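You operate a simulated robot arm through the tools that you are given. There is no shell and no other tool. Be economical: measure what you need, move in short steps, check, and stop when the job is done.

The job below is to be done with a simulated robot arm. You get a single attempt, and the scene is never put back.

Task
Test probe P2 in both jars and sort it by the readings.
Fine: GOOD rack only with air 0 to 3 and water 95 to 100, else FAULT rack; dial back to OFF.

The check looks at the end state, three seconds after you hand in, the way a careful person would. Anything else that was tipped, shoved, dropped, spilled or broken makes it a failure.

Robot
A 7-joint arm with a two-finger gripper, hanging from a carriage that runs on a rail from [0.012, -2.281] to [-0.003, 0.599] (x, y) and turns from -4.625 to 7.383 rad about z. Base frame: it is fixed where the carriage stands at the start and does not move with it; the origin is on the floor, on the carriage's upright axis, x ahead of it, y to its left, z up; the surface under the hand at the start is at about z = 0.8. Lengths are in m, angles in rad, forces in N, time in s.
With the tool pointing down near the work surface it reaches from about 0.1 to 0.4 m from the robot's upright axis, wherever it stands. Its first joint turns from -2.897 to 2.897 rad. Places, roughly: checker dial [0.1, 0, 0.8]; hole of the air jar [0.2, 0, 0.8]; hole of the water jar [0.2, -0.1, 0.8]. Payload 1.37 kg.
Tool frame: the origin (TCP) lies between the finger pads and is the grasp point; the fingertips stand 0.016 m ahead of it; z points along the fingers, y is the line along which they close. Largest opening 0.092 m; the body of the gripper starts 0.074 m behind the TCP.
Orientation is told as [roll, pitch, yaw] about the base's x, y, z axes, in that order, counted from this pose: with the fingers straight down and closing along the base's y, the tool's x points along the base's -x, its y along +y and its z along -z.

Tools
- The arm moves only by the tool move_arm. Its argument "series" is text: rows parted by semicolons, each of 7 numbers parted by spaces: the finger opening in cm, from 0 to 9.2, then the shift along the base's x, y, z in cm, then the turn, a rotation vector about the base's x, y, z in degrees. In form: gripper dx dy dz rx ry rz; .... A call has 1 to 20 rows; each row is the pose to reach, as a shift and turn from the pose commanded when the call began. Each row takes 0.2 s and may step no farther than 0.05 m and 0.15 rad from the row before; otherwise, or with a gripper value out of range, the whole call is refused. A pose out of reach is approached as far as the arm can. The call stops where the force on the tool passes 40 N (or 10 N more than at its start, if that is more) or the arm is blocked; 0.2 s more then pass. The fingers move at their own pace and stop on an object; they squeeze with about 26 N. The grip force told is the motor's: it shows also when the fingers shut on nothing. Time passes only in rows, and 0.2 s behind the last, so rows that repeat a pose let the fingers close. The reply holds the time, the measured pose of the TCP, the force on the tool along the base axes, the opening and the grip force, in the units named above and with some noise, with the torque about the TCP (base axes, N m) and any sound that the robot's microphone picked up.
- Cameras (640 x 400 px; columns grow to the right, rows downward): "scene" is now at [0.2534, -0.015, 1.7514]; the picture's right is [-0.28, -0.96, 0.00], its down [-0.90, 0.26, -0.36] and it looks along [0.35, -0.10, -0.93] (base axes); focal length 255 px, centre (320, 200). "wrist" rides on the gripper at [0.071, 0.019, -0.111] in the tool frame; the picture's right is [-0.26, 0.97, 0.00], its down [-0.78, -0.21, -0.59] and it looks along [-0.57, -0.15, 0.81] (tool axes); focal length 280 px, centre (320, 200). There is no depth. A picture from a camera that has moved, and an enlarged one, comes with that camera's place and axes in the base frame and with its lens.
- grab_frame(camera): a new picture of that camera. It takes no simulated time.
- slide_trunk(by): slides the trunk up (or, below 0, down) by that many m; the arm and the scene camera ride with it, the base frame stays. It gives what a move gives, with no picture.
- drive_base(legs): drives the robot by 1 to 6 legs, each [ahead, left, turn to the left] in m, m and rad, along the robot's own axes; the way and the turn of a leg run together, so that a leg with both is an arc; at most 1.5 m and 3.142 rad a leg. The arm and the cameras ride along, it lands a little off, and it stops where it bumps. It keeps to its track: a leg is cut to what the track allows. It gives what a move gives.
- turn_head(pan, tilt): turns the head with the scene camera to pan (to the left, within 2.705 rad either way) and tilt (down, from -0.506 to 1.204), counted from straight ahead of the robot. It gives what a move gives.
- zoom(camera, box): a new picture of the part [left, top, right, bottom] of that camera's present view, enlarged. It takes no simulated time.
- finish_job(): hands the job in; it is judged then, once.

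Go step by step. Nothing tells you exact positions but the pictures and the camera data: compare them with the known pose of the tool, close in by small moves and look again before you grip or let go. The budget is 120 turns and 82 pictures, counting those below and the enlarged ones. Unless the task says otherwise, let go and move clear before handing in, and close with one line.

The tools are called as a command line: name --argument value ..., lists and objects as JSON in quotes. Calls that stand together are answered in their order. move_arm: Moves the arm, as the interface text tells. Its arguments: {"type":"object","properties":{"series":{"type":"string"}},"required":["series"]} The other tools are called the same way: slide_trunk (by) slides the trunk up or down; drive_base (legs) drives the base; turn_head (pan, tilt) turns the head that bears the scene camera; grab_frame (camera) takes a picture; zoom (camera, box) takes an enlarged picture of a part of a camera's view; finish_job () hands the job in.

At the start:

```text
time: 0.0
tool_pos: [0.2799, -0.108, 1.1006]
orientation: [0.0, 0.001, 0.001]
ft_force: [-0.1, 0.1, -0.2]
wrist_torque: [0.02, -0.04, 0.0]
grip_width: 0.0921
gripper_force: 0.0
trunk travel left (down, up): [-0.575, 0.085]
robot x, y, heading: [0.001, -0.0004, -0.006]
head pan, tilt: [-0.283, 1.201]
```

scene: 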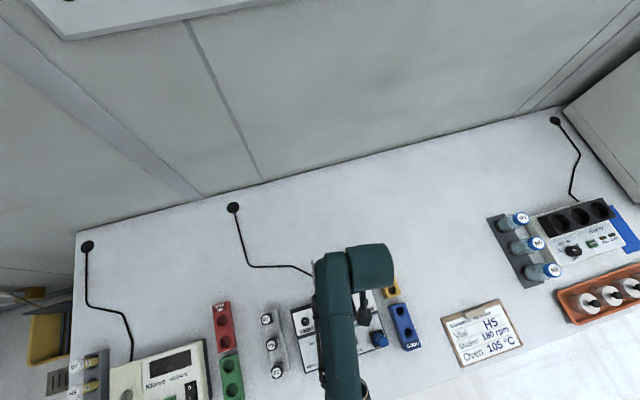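
wrist: 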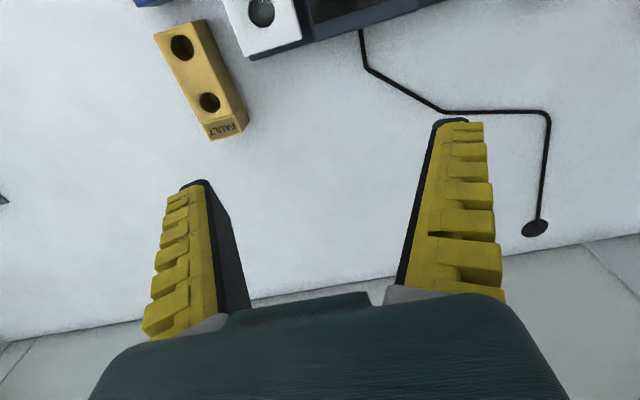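

I see the bench with the checker under the arm, a rack of probes to its left and racks around it. I'll zoom in for details.

zoom --camera "scene" --box '[200, 270, 440, 400]'

zoom --camera "wrist" --box '[120, 0, 480, 225]'

```text
2.67 times, centred on (320, 335) of scene
camera zoom: at [0.2534, -0.015, 1.7514], right [-0.28, -0.96, 0.0], down [-0.9, 0.26, -0.36], along [0.35, -0.1, -0.93], focal length 680 px, centre (320, -160)
```

zoom: 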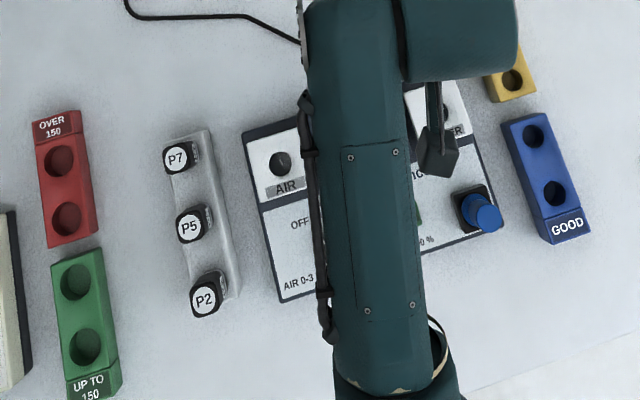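

```text
1.78 times, centred on (300, 112) of wrist
camera zoom: at [0.2071, -0.0888, 1.2102], right [0.26, 0.97, 0.0], down [0.78, -0.21, 0.59], along [0.57, -0.15, -0.81], focal length 498 px, centre (356, 356)
```

zoom: 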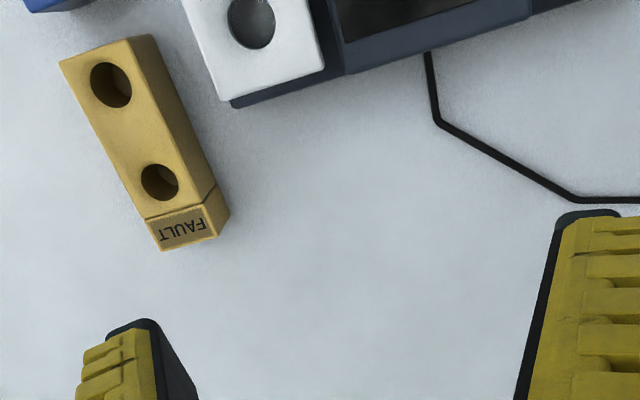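

Next I swing the hand to the right, high up, to uncover the checker.

move_arm --series "9.2 -2 -4 0 0 0 0; 9.2 -4 -8 0 0 0 0; 9.2 -6 -12 0 0 0 0; 9.2 -8 -16 0 0 0 0; 9.2 -10 -19 0 0 0 0; 9.2 -13 -22 0 0 0 0"

turn_head --pan 0.0 --tilt 1.204

grab_frame --camera "scene"

```text
time: 1.4
tool_pos: [0.1493, -0.3294, 1.1015]
orientation: [0.001, 0.001, 0.001]
ft_force: [0.5, -1.0, 0.1]
wrist_torque: [-0.03, -0.01, 0.01]
grip_width: 0.0921
gripper_force: 0.1
trunk travel left (down, up): [-0.575, 0.085]
robot x, y, heading: [0.005, 0.001, -0.0]
head pan, tilt: [-0.283, 1.201]
```

```text
time: 2.2
tool_pos: [0.1486, -0.3288, 1.1016]
orientation: [0.0, 0.0, 0.001]
ft_force: [0.0, -0.3, 0.3]
wrist_torque: [-0.02, -0.02, -0.01]
grip_width: 0.092
gripper_force: 0.1
trunk travel left (down, up): [-0.575, 0.085]
robot x, y, heading: [-0.0027, -0.0002, 0.002]
head pan, tilt: [0.0, 1.201]
```

```text
77 pictures are left
camera scene: at [0.2556, 0.0006, 1.7514], right [0.0, -1.0, 0.0], down [-0.93, 0.0, -0.36], along [0.36, 0.0, -0.93], focal length 255 px, centre (320, 200)
```

scene: 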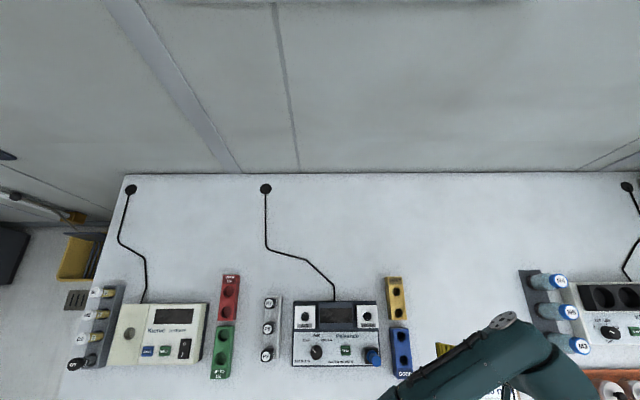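

zoom --camera "scene" --box '[250, 270, 420, 385]'

zoom --camera "scene" --box '[285, 295, 385, 370]'

```text
3.48 times, centred on (335, 328) of scene
camera zoom: at [0.2556, 0.0006, 1.7514], right [0.0, -1.0, 0.0], down [-0.93, 0.0, -0.36], along [0.36, 0.0, -0.93], focal length 888 px, centre (268, -244)
```

zoom: 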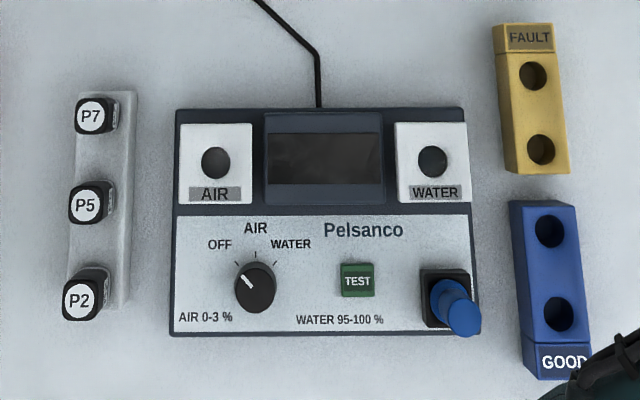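

```text
5.33 times, centred on (335, 332) of scene
camera zoom: at [0.2556, 0.0006, 1.7514], right [0.0, -1.0, 0.0], down [-0.93, 0.0, -0.36], along [0.36, 0.0, -0.93], focal length 1361 px, centre (240, -507)
```

zoom: 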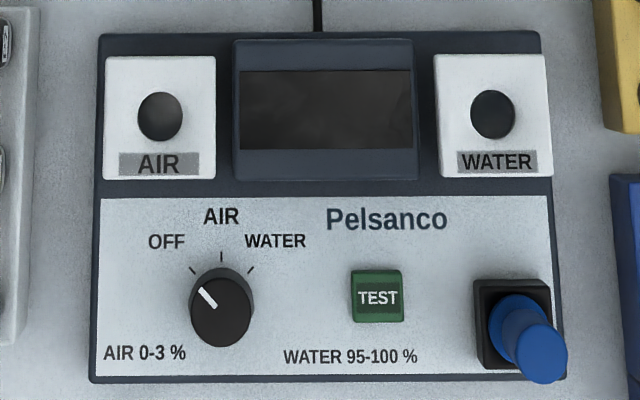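

The checker dial is at OFF (points: OFF, AIR, WATER) with P2 nearest the front of the left-hand strip. I now bring the hand above P2 to look with the wrist camera.

move_arm --series "9.2 2 4 0 0 0 0; 9.2 4 8 0 0 0 0; 9.2 6 12 0 0 0 0; 9.2 8 16 0 0 0 0; 9.2 9 20 0 0 0 0; 9.2 9 24 0 0 0 0; 9.2 9 28 0 0 0 0; 9.2 9 32 0 0 0 0; 9.2 8 36 0 0 0 0; 9.2 6 40 0 0 0 0; 9.2 4 44 0 0 0 0; 9.2 2 48 0 0 0 0; 9.2 0 51 0 0 0 0"

grab_frame --camera "wrist"

grab_frame --camera "scene"

```text
time: 5.0
tool_pos: [0.1485, 0.1811, 1.0986]
orientation: [0.0, 0.0, -0.001]
ft_force: [-0.1, 0.6, 0.2]
wrist_torque: [0.02, 0.01, 0.03]
grip_width: 0.0919
gripper_force: 0.1
trunk travel left (down, up): [-0.575, 0.085]
robot x, y, heading: [-0.0, -0.0, 0.003]
head pan, tilt: [0.0, 1.201]
```

```text
74 pictures are left
camera wrist: at [0.0769, 0.2014, 1.2089], right [0.26, 0.96, 0.0], down [0.78, -0.21, 0.59], along [0.57, -0.15, -0.81], focal length 280 px, centre (320, 200)
```

wrist: 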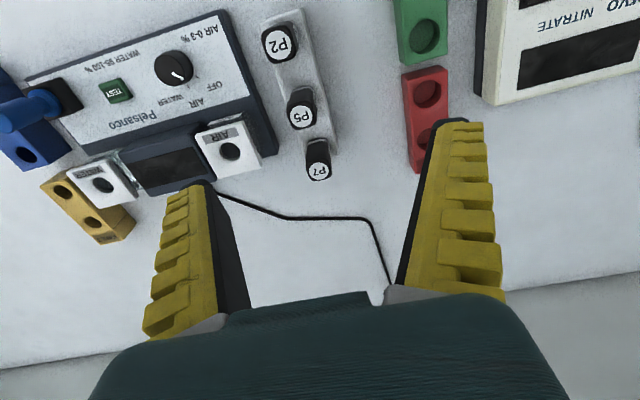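

```text
73 pictures are left
camera scene: at [0.2556, 0.0006, 1.7515], right [0.0, -1.0, 0.0], down [-0.93, 0.0, -0.36], along [0.36, 0.0, -0.93], focal length 255 px, centre (320, 200)
```

scene: 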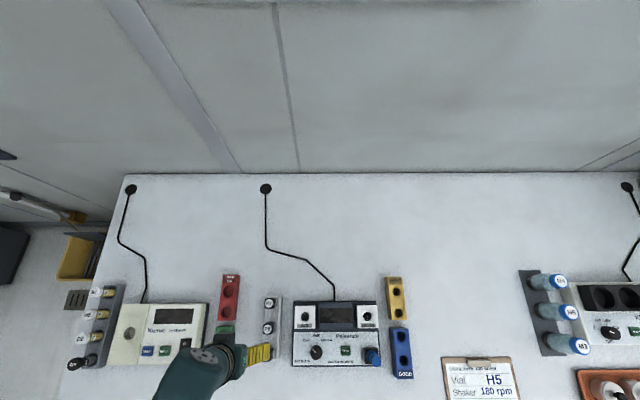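

The wrist view shows everything well. I enlarge it to measure.

zoom --camera "wrist" --box '[200, 0, 360, 100]'

zoom --camera "wrist" --box '[0, 0, 400, 250]'

zoom --camera "scene" --box '[250, 270, 420, 385]'

```text
4.00 times, centred on (280, 50) of wrist
camera zoom: at [0.0769, 0.2014, 1.2089], right [0.26, 0.96, 0.0], down [0.78, -0.21, 0.59], along [0.57, -0.15, -0.81], focal length 1122 px, centre (480, 800)
```

zoom: 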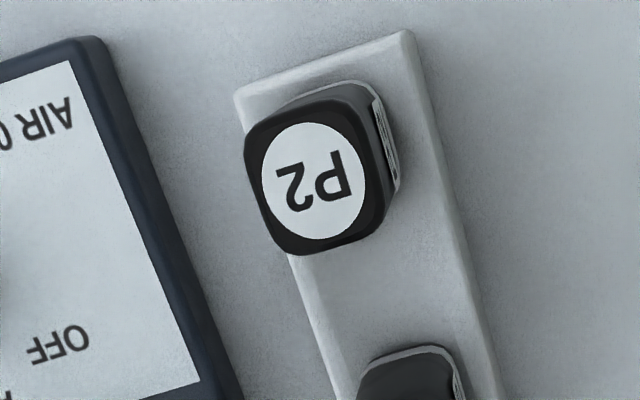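

```text
1.60 times, centred on (200, 125) of wrist
camera zoom: at [0.0769, 0.2014, 1.2089], right [0.26, 0.96, 0.0], down [0.78, -0.21, 0.59], along [0.57, -0.15, -0.81], focal length 449 px, centre (512, 320)
```

zoom: 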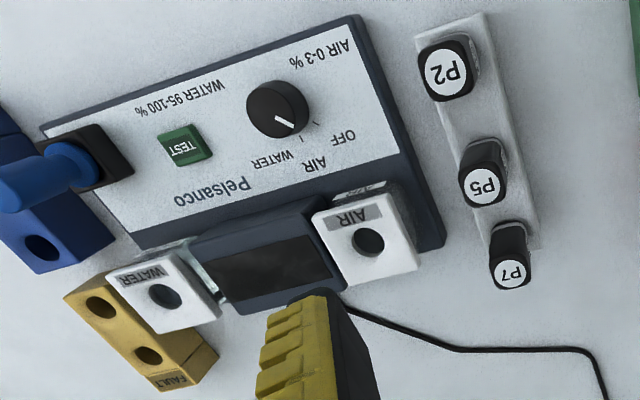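

```text
3.48 times, centred on (335, 328) of scene
camera zoom: at [0.2556, 0.0006, 1.7515], right [0.0, -1.0, 0.0], down [-0.93, 0.0, -0.36], along [0.36, 0.0, -0.93], focal length 888 px, centre (268, -244)
```

zoom: 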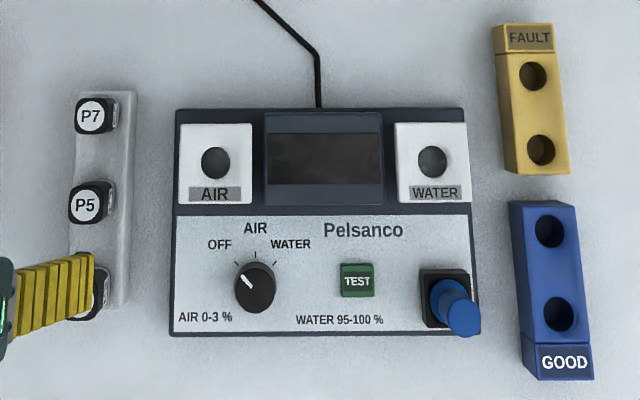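

I locate P2's cap top at about (0.102, 0.154, 0.905), air hole (0.204, 0.048, 0.878), water hole (0.205, -0.146, 0.879), dial top (0.098, 0.012, 0.84), TEST (0.104, -0.080, 0.83). I go over P2 and part-way down, then check.

move_arm --series "9.2 -2.5 -1.4 0 0 0 0; 9.2 -4.6 -2.7 0 0 0 0; 9.2 -4.6 -2.7 -4 0 0 0; 9.2 -4.6 -2.7 -8 0 0 0; 9.2 -4.6 -2.7 -12 0 0 0; 9.2 -4.6 -2.7 -15 0 0 0"

grab_frame --camera "wrist"

zoom --camera "scene" --box '[200, 270, 340, 385]'

```text
time: 6.4
tool_pos: [0.1029, 0.1541, 0.948]
orientation: [0.0, 0.0, 0.0]
ft_force: [-0.3, 0.0, 0.7]
wrist_torque: [0.03, 0.0, -0.03]
grip_width: 0.0917
gripper_force: 0.1
trunk travel left (down, up): [-0.575, 0.085]
robot x, y, heading: [0.0043, -0.0008, -0.001]
head pan, tilt: [0.0, 1.201]
```

```text
69 pictures are left
camera wrist: at [0.0307, 0.1739, 1.0587], right [0.26, 0.96, 0.0], down [0.78, -0.21, 0.59], along [0.57, -0.15, -0.81], focal length 280 px, centre (320, 200)
```

wrist: 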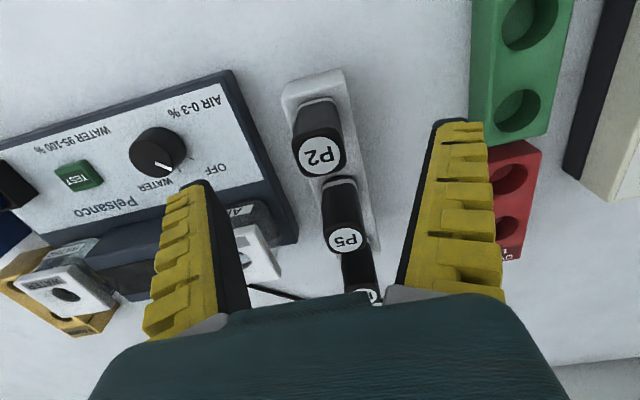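

```text
3.48 times, centred on (270, 328) of scene
camera zoom: at [0.2556, 0.0006, 1.7515], right [0.0, -1.0, 0.0], down [-0.93, 0.0, -0.36], along [0.36, 0.0, -0.93], focal length 888 px, centre (494, -244)
```

zoom: 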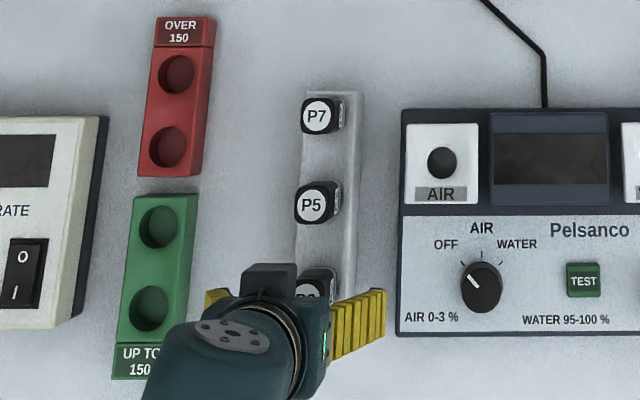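

P2 sits centred between the fingers, about 2 mm farther ahead. I descend and grip its handle.

move_arm --series "9.2 0.2 0 -3 0 0 0; 9.2 0.2 0 -6 0 0 0; 9.2 0.2 0 -7.3 0 0 0; 4 0.2 0 -7.3 0 0 0; 2 0.2 0 -7.3 0 0 0; 2 0.2 0 -7.3 0 0 0; 2 0.2 0 -7.3 0 0 0"

grab_frame --camera "wrist"

```text
time: 8.0
tool_pos: [0.1039, 0.155, 0.8789]
orientation: [0.001, -0.001, -0.001]
ft_force: [-2.6, -5.1, 14.4]
wrist_torque: [-0.05, 0.09, 0.09]
grip_width: 0.0239
gripper_force: 25.7
trunk travel left (down, up): [-0.575, 0.085]
robot x, y, heading: [-0.0028, 0.0018, -0.003]
head pan, tilt: [0.0, 1.201]
```

```text
67 pictures are left
camera wrist: at [0.0329, 0.1744, 0.9877], right [0.26, 0.97, 0.0], down [0.78, -0.21, 0.59], along [0.57, -0.15, -0.81], focal length 280 px, centre (320, 200)
```

wrist: 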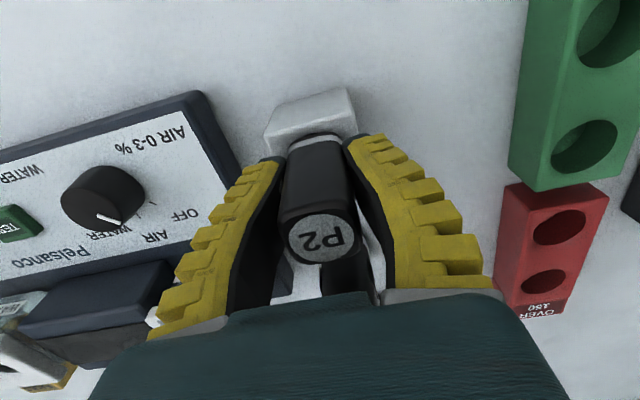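

Gripped at 2.4 cm. I lift straight up in small steps.

move_arm --series "2 0 0 1 0 0 0; 2 0 0 2.5 0 0 0; 2 0 0 5 0 0 0; 2 0 0 8 0 0 0; 2 0 0 11 0 0 0; 2 0 0 14 0 0 0"

grab_frame --camera "wrist"

grab_frame --camera "scene"

```text
time: 9.4
tool_pos: [0.1049, 0.1549, 1.0171]
orientation: [-0.003, 0.0, 0.0]
ft_force: [0.0, -0.5, -1.2]
wrist_torque: [0.03, -0.01, -0.01]
grip_width: 0.0244
gripper_force: 6.3
trunk travel left (down, up): [-0.575, 0.085]
robot x, y, heading: [-0.0025, 0.0029, -0.001]
head pan, tilt: [0.0, 1.201]
```

```text
66 pictures are left
camera wrist: at [0.0333, 0.1743, 1.1271], right [0.26, 0.97, 0.0], down [0.78, -0.21, 0.59], along [0.57, -0.16, -0.81], focal length 280 px, centre (320, 200)
```

wrist: 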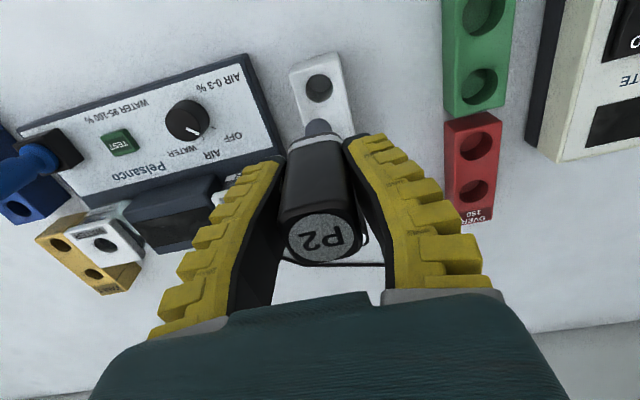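

```text
65 pictures are left
camera scene: at [0.2556, 0.0006, 1.7514], right [0.0, -1.0, 0.0], down [-0.93, 0.0, -0.36], along [0.36, 0.0, -0.93], focal length 255 px, centre (320, 200)
```

scene: 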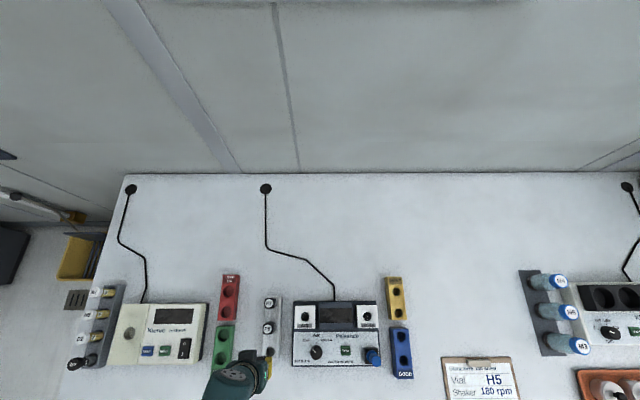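

P2 is lifted, with a short stem under it. I look closer at the stem.

zoom --camera "wrist" --box '[240, 30, 400, 130]'

zoom --camera "wrist" --box '[240, 110, 400, 285]'

```text
4.00 times, centred on (320, 80) of wrist
camera zoom: at [0.0333, 0.1743, 1.1271], right [0.26, 0.97, 0.0], down [0.78, -0.21, 0.59], along [0.57, -0.16, -0.81], focal length 1122 px, centre (320, 680)
```

zoom: 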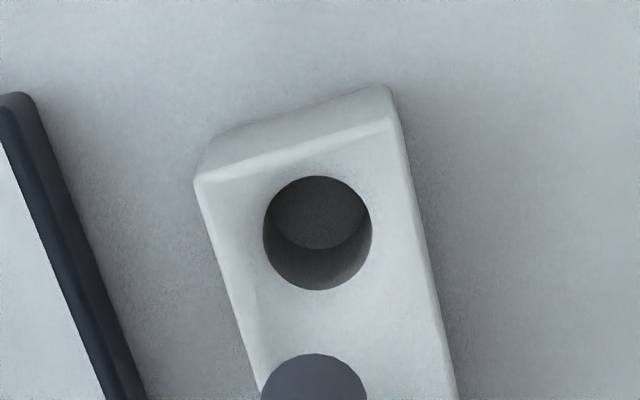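

```text
2.29 times, centred on (320, 198) of wrist
camera zoom: at [0.0333, 0.1743, 1.1271], right [0.26, 0.97, 0.0], down [0.78, -0.21, 0.59], along [0.57, -0.16, -0.81], focal length 641 px, centre (320, 206)
```

zoom: 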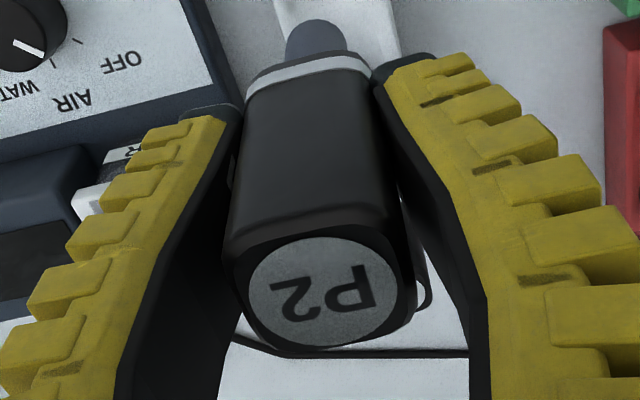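

The stem is about 2 cm thick and 4 cm long, tip ~7.4 cm below the TCP; the holes are ~2.7 cm wide. I carry it over the air jar.

move_arm --series "2 2.5 -2.65 0 0 0 0; 2 5 -5.3 0 0 0 0; 2 7.5 -8 0 0 0 0; 2 9.9 -10.65 0 0 0 0; 2 9.9 -10.65 -2 0 0 0; 2 9.9 -10.65 -3.5 0 0 0; 2 9.9 -10.65 -3.5 0 0 0"

zoom --camera "wrist" --box '[220, 30, 420, 155]'

zoom --camera "scene" --box '[260, 250, 400, 370]'

```text
time: 11.0
tool_pos: [0.203, 0.0471, 0.9824]
orientation: [0.0, 0.0, -0.001]
ft_force: [0.0, -0.1, -0.2]
wrist_torque: [0.02, 0.03, -0.04]
grip_width: 0.0227
gripper_force: 23.6
trunk travel left (down, up): [-0.575, 0.085]
robot x, y, heading: [0.0006, -0.0034, -0.002]
head pan, tilt: [0.0, 1.201]
```

```text
3.20 times, centred on (320, 92) of wrist
camera zoom: at [0.1325, 0.0681, 1.0924], right [0.26, 0.97, 0.0], down [0.78, -0.21, 0.59], along [0.57, -0.15, -0.81], focal length 897 px, centre (320, 544)
```

zoom: 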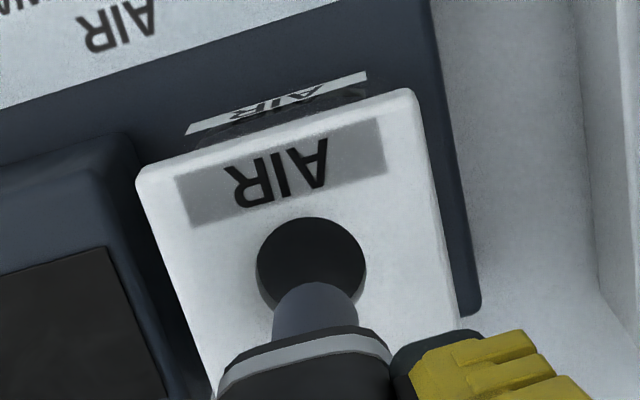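

```text
3.33 times, centred on (330, 310) of scene
camera zoom: at [0.2556, 0.0006, 1.7514], right [0.0, -1.0, 0.0], down [-0.93, 0.0, -0.36], along [0.36, 0.0, -0.93], focal length 851 px, centre (287, -167)
```

zoom: 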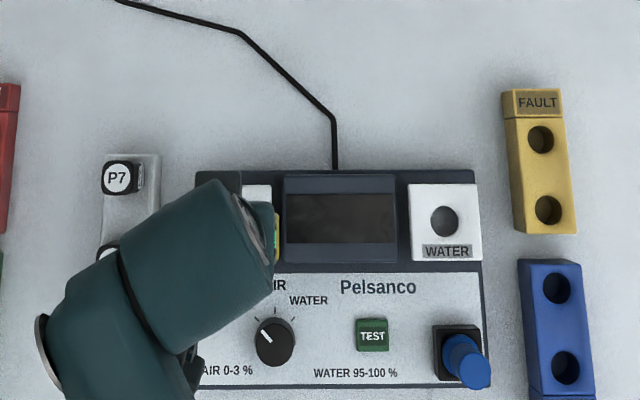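

The stem is aligned over the air hole within about a millimetre. I lower it in.

move_arm --series "2 0 0 -2 0 0 0; 2 0 0 -3.5 0 0 0; 2 0 0 -4.5 0 0 0; 2 0 0 -5.5 0 0 0; 2 0 0 -6.2 0 0 0; 2 0 0 -6.7 0 0 0; 2 0 0 -6.7 0 0 0"

grab_frame --camera "wrist"

```text
time: 12.6
tool_pos: [0.2034, 0.0477, 0.9166]
orientation: [-0.002, -0.001, -0.001]
ft_force: [0.1, -1.5, 0.9]
wrist_torque: [0.0, 0.06, 0.02]
grip_width: 0.0208
gripper_force: 26.2
trunk travel left (down, up): [-0.575, 0.085]
robot x, y, heading: [0.0021, 0.0037, -0.0]
head pan, tilt: [0.0, 1.201]
```

```text
60 pictures are left
camera wrist: at [0.132, 0.0672, 1.0252], right [0.26, 0.97, 0.0], down [0.78, -0.21, 0.59], along [0.57, -0.15, -0.81], focal length 280 px, centre (320, 200)
```

wrist: 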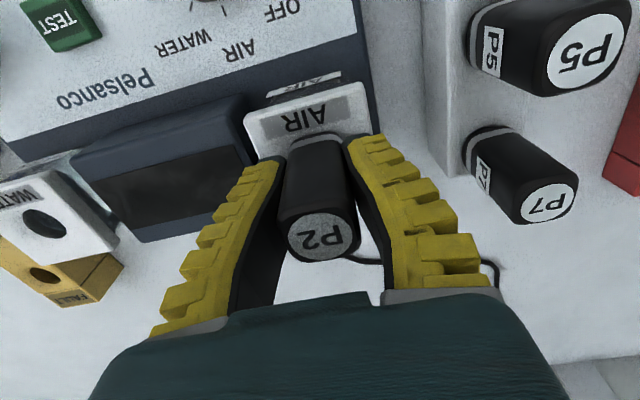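

It's inside the hole, no contact yet. I continue until it seats.

move_arm --series "2 0 0 -0.3 0 0 0; 2 0 0 -0.6 0 0 0; 2 0 0 -0.9 0 0 0; 2 0 0 -0.9 0 0 0"

zoom --camera "wrist" --box '[220, 60, 420, 280]'

```text
time: 13.6
tool_pos: [0.2055, 0.0477, 0.9082]
orientation: [-0.001, -0.004, -0.001]
ft_force: [-0.5, -8.1, 21.7]
wrist_torque: [-0.09, -0.03, -0.03]
grip_width: 0.0278
gripper_force: 26.1
trunk travel left (down, up): [-0.575, 0.085]
robot x, y, heading: [0.0014, -0.001, -0.004]
head pan, tilt: [0.0, 1.201]
```

```text
1.82 times, centred on (320, 170) of wrist
camera zoom: at [0.1334, 0.0669, 1.0166], right [0.26, 0.97, 0.0], down [0.78, -0.21, 0.59], along [0.57, -0.15, -0.81], focal length 510 px, centre (320, 254)
```

zoom: 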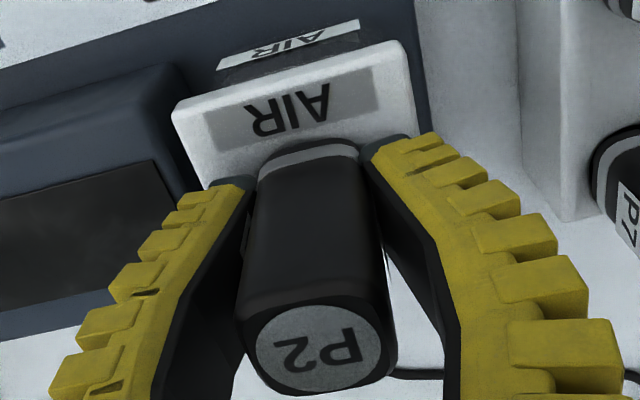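

Collar has seated (about 22 N). I relieve the push, open moderately and rise.

move_arm --series "2 0 0 0.3 0 0 0; 3.5 0 0 0.4 0 0 0; 6 0 0 0.4 0 0 0; 6 0 0 0.4 0 0 0; 6 0 0 3 0 0 0; 6 0 0 7 0 0 0; 6 0 0 11 0 0 0"

grab_frame --camera "wrist"

```text
time: 15.2
tool_pos: [0.2044, 0.0481, 1.0161]
orientation: [-0.001, 0.002, -0.001]
ft_force: [-0.2, 0.0, -0.2]
wrist_torque: [0.01, 0.02, -0.02]
grip_width: 0.0625
gripper_force: 1.8
trunk travel left (down, up): [-0.575, 0.085]
robot x, y, heading: [0.0, -0.0004, 0.001]
head pan, tilt: [0.0, 1.201]
```

```text
58 pictures are left
camera wrist: at [0.1318, 0.0668, 1.1266], right [0.26, 0.97, 0.0], down [0.78, -0.21, 0.59], along [0.57, -0.15, -0.81], focal length 280 px, centre (320, 200)
```

wrist: 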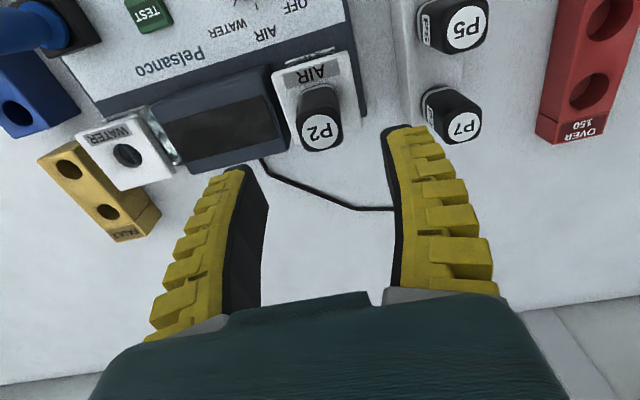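

P2 stands in the air jar. The dial is close to the robot's axis, so I shift the carriage 0.1 m to the left for better reach.

drive_base --legs '[[0, 0.1, 0]]'

zoom --camera "scene" --box '[320, 280, 440, 370]'

```text
time: 16.3
tool_pos: [0.2025, 0.1467, 1.0167]
orientation: [0.0, 0.0, -0.001]
ft_force: [0.8, 0.1, -0.6]
wrist_torque: [0.0, 0.03, -0.01]
grip_width: 0.0624
gripper_force: 1.0
trunk travel left (down, up): [-0.575, 0.085]
robot x, y, heading: [-0.0023, 0.1013, -0.001]
head pan, tilt: [0.0, 1.201]
```

```text
4.44 times, centred on (380, 325) of scene
camera zoom: at [0.2551, 0.1, 1.7514], right [0.0, -1.0, 0.0], down [-0.93, 0.0, -0.36], along [0.36, 0.0, -0.93], focal length 1134 px, centre (53, -356)
```

zoom: 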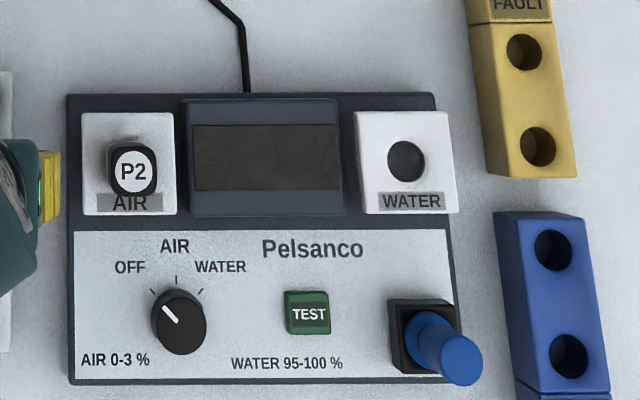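

I move over the dial, high enough to clear P2.

move_arm --series "7 -3 -3 0 0 0 0; 7 -6 -6 0 0 0 0; 7 -8.5 -9 0 0 0 0; 7 -10.5 -12 0 0 0 0; 7 -10.5 -13.6 0 0 0 0; 7 -10.5 -13.6 -4 0 0 0; 7 -10.5 -13.6 -8 0 0 0; 7 -10.5 -13.6 -10 0 0 0; 7 -10.5 -13.6 -12 0 0 0; 7 -10.5 -13.6 -12 0 0 0"

grab_frame --camera "wrist"

```text
time: 18.5
tool_pos: [0.0978, 0.0119, 0.8958]
orientation: [0.002, 0.0, 0.001]
ft_force: [0.2, 0.2, 0.4]
wrist_torque: [0.01, 0.03, -0.04]
grip_width: 0.0721
gripper_force: 1.9
trunk travel left (down, up): [-0.575, 0.085]
robot x, y, heading: [0.0024, 0.0998, -0.0]
head pan, tilt: [0.0, 1.201]
```

```text
56 pictures are left
camera wrist: at [0.0262, 0.0305, 1.0053], right [0.26, 0.97, 0.0], down [0.78, -0.21, 0.59], along [0.57, -0.15, -0.81], focal length 280 px, centre (320, 200)
```

wrist: 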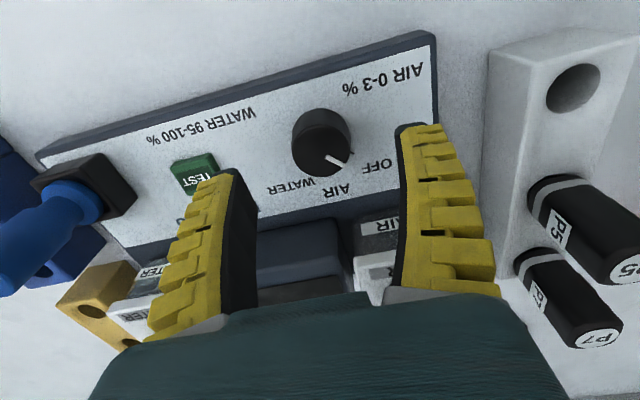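

zoom --camera "wrist" --box '[260, 80, 400, 200]'

```text
3.33 times, centred on (330, 140) of wrist
camera zoom: at [0.0262, 0.0305, 1.0053], right [0.26, 0.97, 0.0], down [0.78, -0.21, 0.59], along [0.57, -0.15, -0.81], focal length 935 px, centre (287, 400)
```

zoom: 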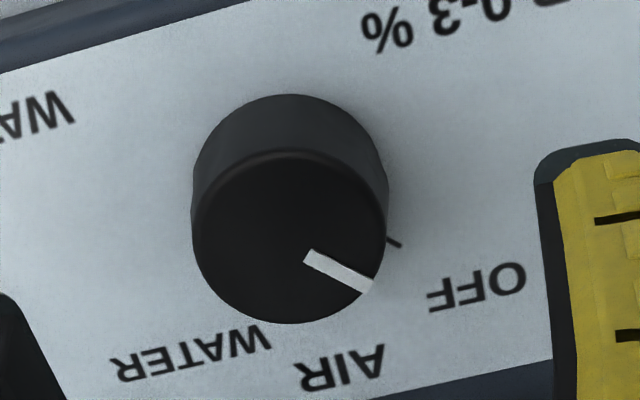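

Knob top is ~0.852, 3.4 cm wide, centred on the tool. I go down and grip it.

move_arm --series "7 0.15 0 -2 0 0 0; 7 0.15 0 -3.5 0 0 0; 7 0.15 0 -4.3 0 0 0; 4.5 0.15 0 -4.3 0 0 0; 2.8 0.15 0 -4.3 0 0 0; 2.8 0.15 0 -4.3 0 0 0; 2.8 0.15 0 -4.3 0 0 0"

zoom --camera "wrist" --box '[220, 80, 420, 260]'

```text
time: 20.1
tool_pos: [0.0994, 0.0114, 0.8534]
orientation: [0.001, 0.002, 0.0]
ft_force: [-2.1, 1.3, 6.9]
wrist_torque: [-0.03, -0.38, -0.01]
grip_width: 0.0293
gripper_force: 27.8
trunk travel left (down, up): [-0.575, 0.085]
robot x, y, heading: [-0.0002, 0.095, 0.0]
head pan, tilt: [0.0, 1.201]
```

```text
2.22 times, centred on (320, 170) of wrist
camera zoom: at [0.0282, 0.0302, 0.9633], right [0.26, 0.97, 0.0], down [0.78, -0.21, 0.59], along [0.57, -0.15, -0.81], focal length 623 px, centre (320, 267)
```

zoom: 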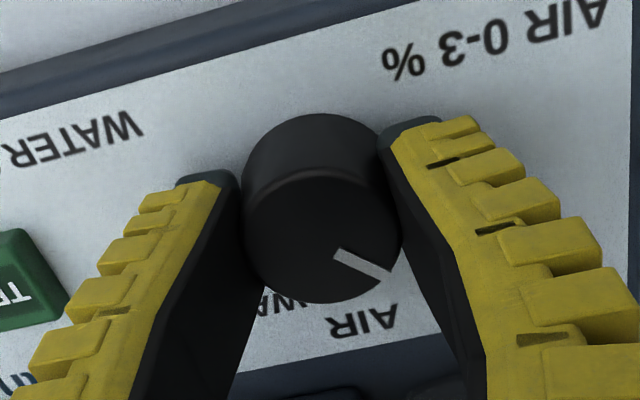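

Gripped. I turn the dial clockwise by 45°.

move_arm --series "2.8 0 0 0 0 0 -7.5; 2.8 0 0 0 0 0 -15; 2.8 0 0 0 0 0 -22.5; 2.8 0 0 0 0 0 -30; 2.8 0 0 0 0 0 -37.5; 2.8 0 0 0 0 0 -45; 2.8 0 0 0 0 0 -45"

zoom --camera "wrist" --box '[220, 80, 420, 260]'

```text
time: 21.7
tool_pos: [0.1, 0.0107, 0.8535]
orientation: [0.0, -0.003, -0.786]
ft_force: [2.4, 1.3, 0.4]
wrist_torque: [0.07, -0.03, 0.01]
grip_width: 0.0329
gripper_force: 4.0
trunk travel left (down, up): [-0.575, 0.085]
robot x, y, heading: [-0.0017, 0.0991, -0.002]
head pan, tilt: [0.0, 1.201]
```

```text
2.22 times, centred on (320, 170) of wrist
camera zoom: at [0.063, 0.0746, 0.9633], right [0.87, 0.5, 0.0], down [0.4, -0.7, 0.59], along [0.29, -0.51, -0.81], focal length 623 px, centre (320, 267)
```

zoom: 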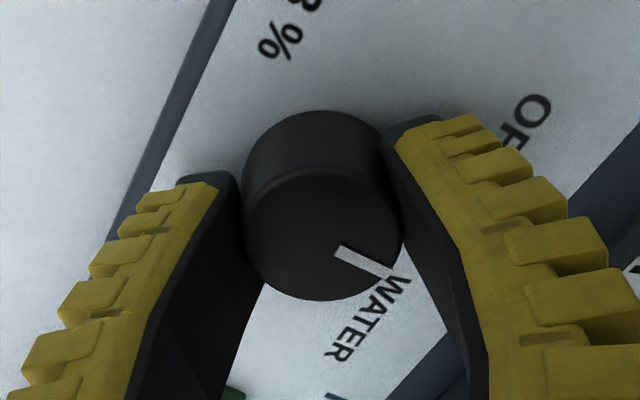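

The pointer turned along with the hand. I release, rise and check.

move_arm --series "4 0 0 0 0 0 -45; 6 0 0 0 0 0 -45; 6 0 0 0 0 0 -45; 6 0 0 3 0 0 -45; 6 0 0 6 0 0 -40; 6 0 0 8 0 0 -32; 6 0 0 10 0 0 -24; 6 0 0 10 0 0 -16; 6 0 0 10 0 0 -8; 6 0 0 10 0 0 0"

zoom --camera "wrist" --box '[160, 40, 420, 200]'

```text
refused: row 1 steps farther than a row can; nothing moved
```

```text
2.46 times, centred on (290, 120) of wrist
camera zoom: at [0.063, 0.0746, 0.9633], right [0.87, 0.5, 0.0], down [0.4, -0.7, 0.59], along [0.29, -0.51, -0.81], focal length 690 px, centre (394, 397)
```

zoom: 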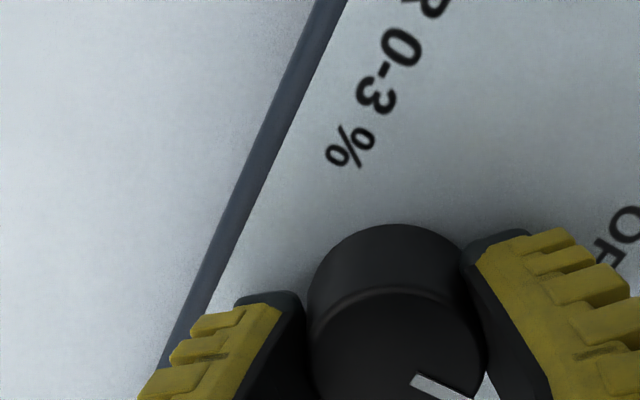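

Turns count from the current pose, so I release first at the current yaw, then turn back while rising.

move_arm --series "4 0 0 0 0 0 0; 6 0 0 0 0 0 0; 6 0 0 0 0 0 0; 6 0 0 3 0 0 0; 6 0 0 6 0 0 7.5; 6 0 0 8 0 0 15; 6 0 0 10 0 0 22.5; 6 0 0 10 0 0 30; 6 0 0 10 0 0 37.5; 6 0 0 10 0 0 45"

grab_frame --camera "wrist"

```text
time: 23.9
tool_pos: [0.0997, 0.0108, 0.9529]
orientation: [-0.001, -0.001, 0.004]
ft_force: [-0.3, 0.2, -0.1]
wrist_torque: [0.0, -0.02, 0.0]
grip_width: 0.0626
gripper_force: 1.9
trunk travel left (down, up): [-0.575, 0.085]
robot x, y, heading: [-0.0012, 0.0981, 0.001]
head pan, tilt: [0.0, 1.201]
```

```text
51 pictures are left
camera wrist: at [0.028, 0.0298, 1.0633], right [0.26, 0.97, 0.0], down [0.78, -0.21, 0.59], along [0.57, -0.15, -0.81], focal length 280 px, centre (320, 200)
```

wrist: 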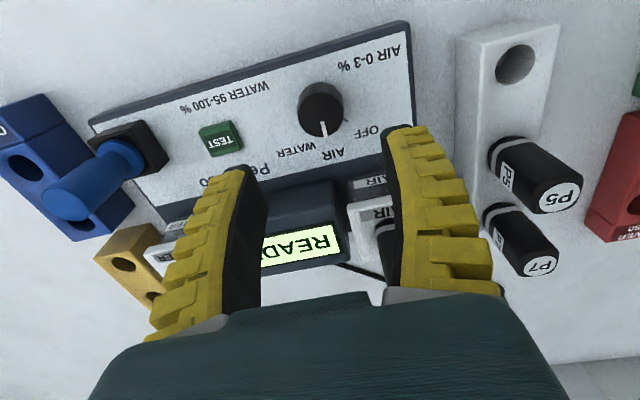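

Display shows READY with the dial at AIR. I close the fingers and go over the TEST button.

move_arm --series "3 0.1 -3 0 0 0 0; 0 0.2 -6 0 0 0 0; 0 0.3 -9 0 0 0 0; 0 0.3 -9 -3 0 0 0; 0 0.3 -9 -6 0 0 0; 0 0.3 -9 -8 0 0 0; 0 0.3 -9 -8 0 0 0"

grab_frame --camera "wrist"

zoom --camera "scene" --box '[320, 280, 440, 370]'

```text
time: 25.5
tool_pos: [0.1034, -0.0792, 0.8726]
orientation: [0.0, 0.0, -0.001]
ft_force: [0.0, 0.2, 0.2]
wrist_torque: [-0.01, 0.02, -0.02]
grip_width: 0.0
gripper_force: 25.7
trunk travel left (down, up): [-0.575, 0.085]
robot x, y, heading: [-0.0026, 0.1011, 0.001]
head pan, tilt: [0.0, 1.201]
```

```text
50 pictures are left
camera wrist: at [0.031, -0.0594, 0.9828], right [0.26, 0.97, 0.0], down [0.78, -0.21, 0.59], along [0.57, -0.15, -0.81], focal length 280 px, centre (320, 200)
```

wrist: 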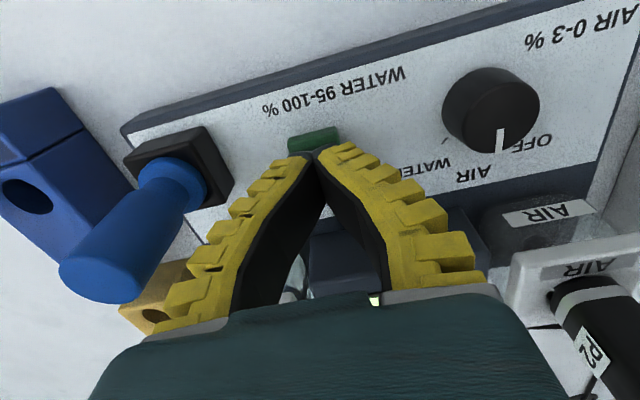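

```text
4.44 times, centred on (380, 325) of scene
camera zoom: at [0.2551, 0.1, 1.7514], right [0.0, -1.0, 0.0], down [-0.93, 0.0, -0.36], along [0.36, 0.0, -0.93], focal length 1134 px, centre (53, -356)
```

zoom: 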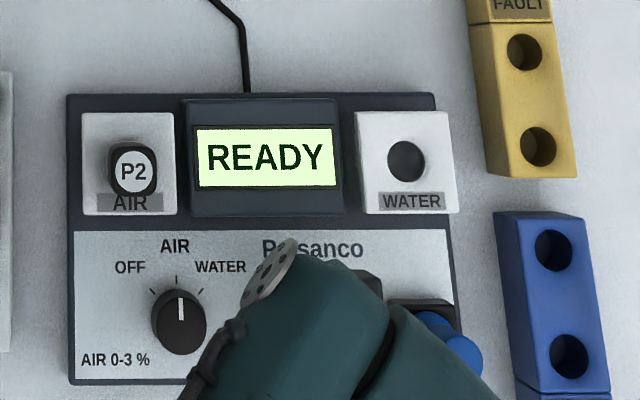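

Fingertips hang over the button and the scene camera sees the display. I press in small steps.

move_arm --series "0 0 0 -0.8 0 0 0; 0 0 0 -1.3 0 0 0; 0 0 0 -1.7 0 0 0; 0 0 0 -2 0 0 0"

zoom --camera "scene" --box '[320, 280, 440, 370]'

```text
time: 26.5
tool_pos: [0.1029, -0.0786, 0.8525]
orientation: [0.0, 0.002, 0.0]
ft_force: [-0.1, -0.6, 0.2]
wrist_torque: [0.02, -0.01, -0.01]
grip_width: 0.0
gripper_force: 25.7
trunk travel left (down, up): [-0.575, 0.085]
robot x, y, heading: [-0.0014, 0.0974, 0.004]
head pan, tilt: [0.0, 1.201]
```

```text
4.44 times, centred on (380, 325) of scene
camera zoom: at [0.2551, 0.1, 1.7514], right [0.0, -1.0, 0.0], down [-0.93, 0.0, -0.36], along [0.36, 0.0, -0.93], focal length 1134 px, centre (53, -356)
```

zoom: 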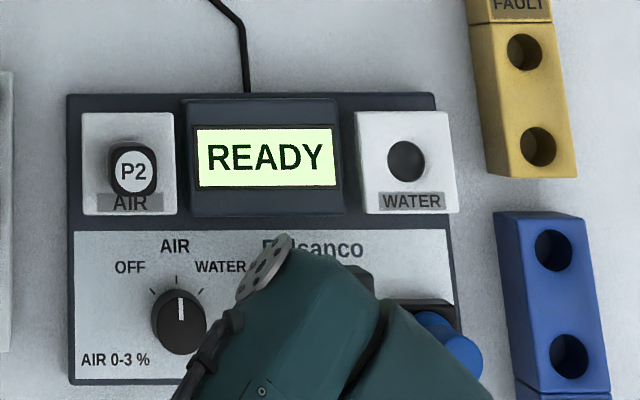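

move_arm --series "0 0 0 -0.2 0 0 0; 0 0 0 -0.4 0 0 0; 0 0 0 -0.6 0 0 0"

zoom --camera "scene" --box '[320, 280, 440, 370]'

```text
time: 27.3
tool_pos: [0.1035, -0.0793, 0.8477]
orientation: [0.001, -0.001, 0.001]
ft_force: [-0.3, 0.3, 2.7]
wrist_torque: [-0.05, 0.03, 0.0]
grip_width: 0.0061
gripper_force: 27.2
trunk travel left (down, up): [-0.575, 0.085]
robot x, y, heading: [0.0021, 0.1003, -0.002]
head pan, tilt: [0.0, 1.201]
heard: click
```

```text
4.44 times, centred on (380, 325) of scene
camera zoom: at [0.2551, 0.1, 1.7515], right [0.0, -1.0, 0.0], down [-0.93, 0.0, -0.36], along [0.36, 0.0, -0.93], focal length 1134 px, centre (53, -356)
```

zoom: 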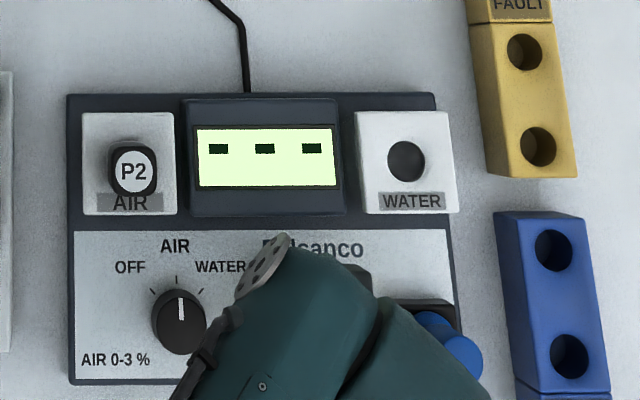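

It clicked and the display shows "- - -". I lift off and wait for the reading.

move_arm --series "0 0 0 1 0 0 0; 0 0 0 2 0 0 0; 0 0 0 4 0 0 0; 0 0 0 4 0 0 0; 0 0 0 4 0 0 0; 0 0 0 4 0 0 0; 0 0 0 4 0 0 0"

zoom --camera "scene" --box '[320, 280, 440, 370]'

```text
time: 28.9
tool_pos: [0.1034, -0.0781, 0.8871]
orientation: [-0.001, 0.0, -0.001]
ft_force: [-0.7, -0.7, -0.1]
wrist_torque: [0.0, -0.01, 0.0]
grip_width: 0.0
gripper_force: 28.1
trunk travel left (down, up): [-0.575, 0.085]
robot x, y, heading: [-0.0005, 0.0961, -0.004]
head pan, tilt: [0.0, 1.201]
```

```text
4.44 times, centred on (380, 325) of scene
camera zoom: at [0.2551, 0.1, 1.7514], right [0.0, -1.0, 0.0], down [-0.93, 0.0, -0.36], along [0.36, 0.0, -0.93], focal length 1134 px, centre (53, -356)
```

zoom: 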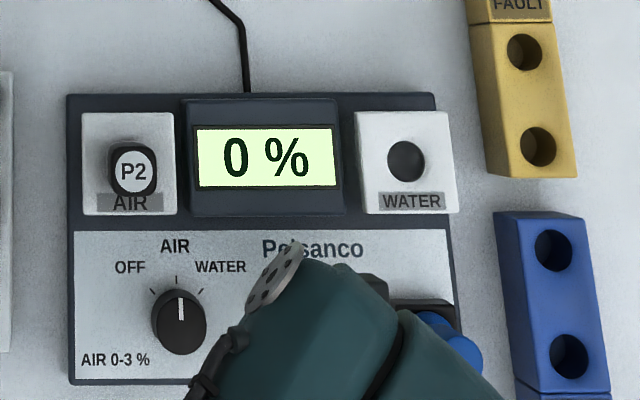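

Air reading: 0 %. Next I turn the dial to WATER: rise, go over the knob, grip.

move_arm --series "0 0 0 4 0 0 0; 3 0 3 6 0 0 0; 6 -0.1 6 6 0 0 0; 7 -0.3 9 6 0 0 0; 7 -0.3 9 3 0 0 0; 7 -0.3 9 0 0 0 0; 7 -0.3 9 -2 0 0 0; 7 -0.3 9 -3.4 0 0 0; 4.5 -0.3 9 -3.4 0 0 0; 2.8 -0.3 9 -3.4 0 0 0; 2.8 -0.3 9 -3.4 0 0 0; 2.8 -0.3 9 -3.4 0 0 0"

grab_frame --camera "wrist"

zoom --camera "scene" --box '[320, 280, 440, 370]'

```text
time: 31.5
tool_pos: [0.0998, 0.0112, 0.852]
orientation: [-0.001, 0.0, 0.0]
ft_force: [0.5, 1.8, 0.7]
wrist_torque: [0.01, 0.05, 0.03]
grip_width: 0.0314
gripper_force: 3.8
trunk travel left (down, up): [-0.575, 0.085]
robot x, y, heading: [0.0003, 0.0999, 0.001]
head pan, tilt: [0.0, 1.201]
```

```text
45 pictures are left
camera wrist: at [0.0278, 0.0301, 0.9629], right [0.26, 0.97, 0.0], down [0.78, -0.21, 0.59], along [0.57, -0.15, -0.81], focal length 280 px, centre (320, 200)
```

wrist: 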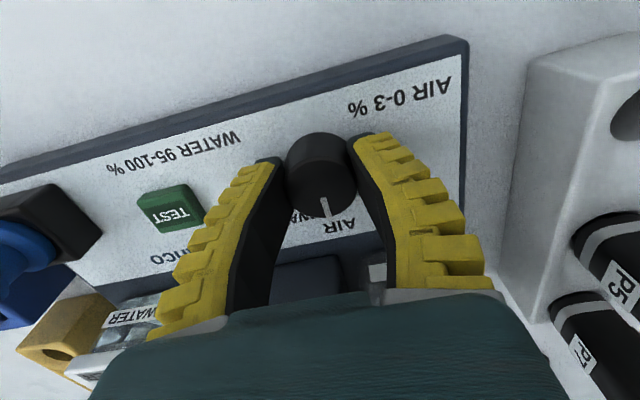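

```text
4.44 times, centred on (380, 325) of scene
camera zoom: at [0.2551, 0.1001, 1.7515], right [0.0, -1.0, 0.0], down [-0.93, 0.0, -0.36], along [0.36, 0.0, -0.93], focal length 1134 px, centre (53, -356)
```

zoom: 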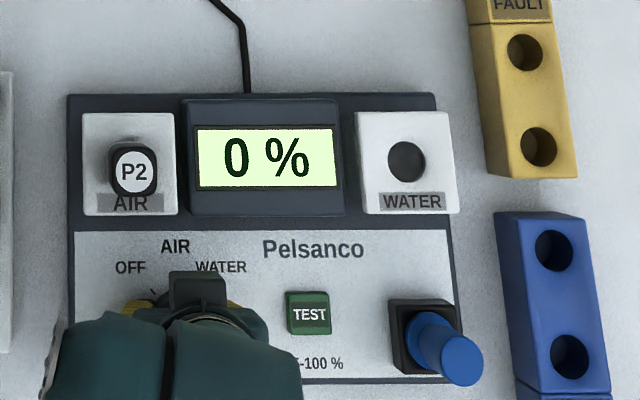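

The reading stays 0 %. I turn to WATER, release and rise.

move_arm --series "2.4 0 0 0 0 0 0; 2.4 0 0 0 0 0 -7.5; 2.4 0 0 0 0 0 -15; 2.4 0 0 0 0 0 -22.5; 2.4 0 0 0 0 0 -30; 2.4 0 0 0 0 0 -37.5; 2.4 0 0 0 0 0 -45; 2.4 0 0 0 0 0 -45; 4 0 0 0 0 0 -45; 6 0 0 0 0 0 -45; 6 0 0 0 0 0 -45; 6 0 0 3 0 0 -45; 6 0 0 6 0 0 -37.5; 6 0 0 8 0 0 -30; 6 0 0 10 0 0 -22.5; 6 0 0 12 0 0 -15; 6 0 0 14 0 0 -7.5; 6 0 0 16 0 0 0"

grab_frame --camera "wrist"

```text
time: 35.3
tool_pos: [0.0996, 0.0112, 1.0134]
orientation: [0.0, 0.0, 0.003]
ft_force: [-0.2, -0.6, 0.2]
wrist_torque: [-0.03, 0.0, -0.04]
grip_width: 0.0624
gripper_force: 1.5
trunk travel left (down, up): [-0.575, 0.085]
robot x, y, heading: [0.0005, 0.1005, 0.002]
head pan, tilt: [0.0, 1.201]
```

```text
43 pictures are left
camera wrist: at [0.0272, 0.0304, 1.123], right [0.26, 0.97, 0.0], down [0.78, -0.21, 0.59], along [0.57, -0.15, -0.81], focal length 280 px, centre (320, 200)
```

wrist: 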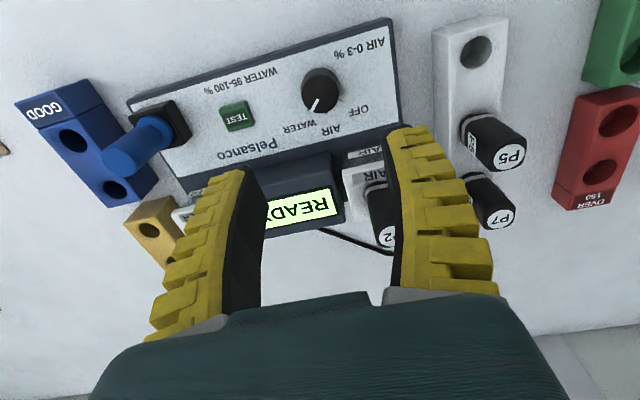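

Dial at WATER, READY. Now I go above P2 in the air jar.

move_arm --series "7 3.5 1.3 0 0 0 0; 7 7 2.6 0 0 0 0; 7 10.5 3.7 0 0 0 0; 7 10.5 3.7 -3.5 0 0 0; 7 10.5 3.7 -3.5 0 0 0"

grab_frame --camera "wrist"

```text
time: 36.5
tool_pos: [0.2033, 0.0483, 0.9782]
orientation: [0.0, 0.0, -0.001]
ft_force: [-0.7, 0.8, -0.4]
wrist_torque: [0.0, -0.01, -0.01]
grip_width: 0.0719
gripper_force: 1.4
trunk travel left (down, up): [-0.575, 0.085]
robot x, y, heading: [-0.0023, 0.0956, -0.001]
head pan, tilt: [0.0, 1.201]
```

```text
42 pictures are left
camera wrist: at [0.1321, 0.0672, 1.0881], right [0.26, 0.97, 0.0], down [0.78, -0.21, 0.59], along [0.57, -0.15, -0.81], focal length 280 px, centre (320, 200)
```

wrist: 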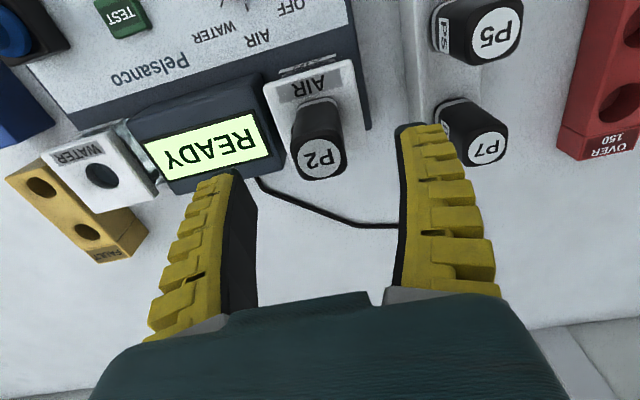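

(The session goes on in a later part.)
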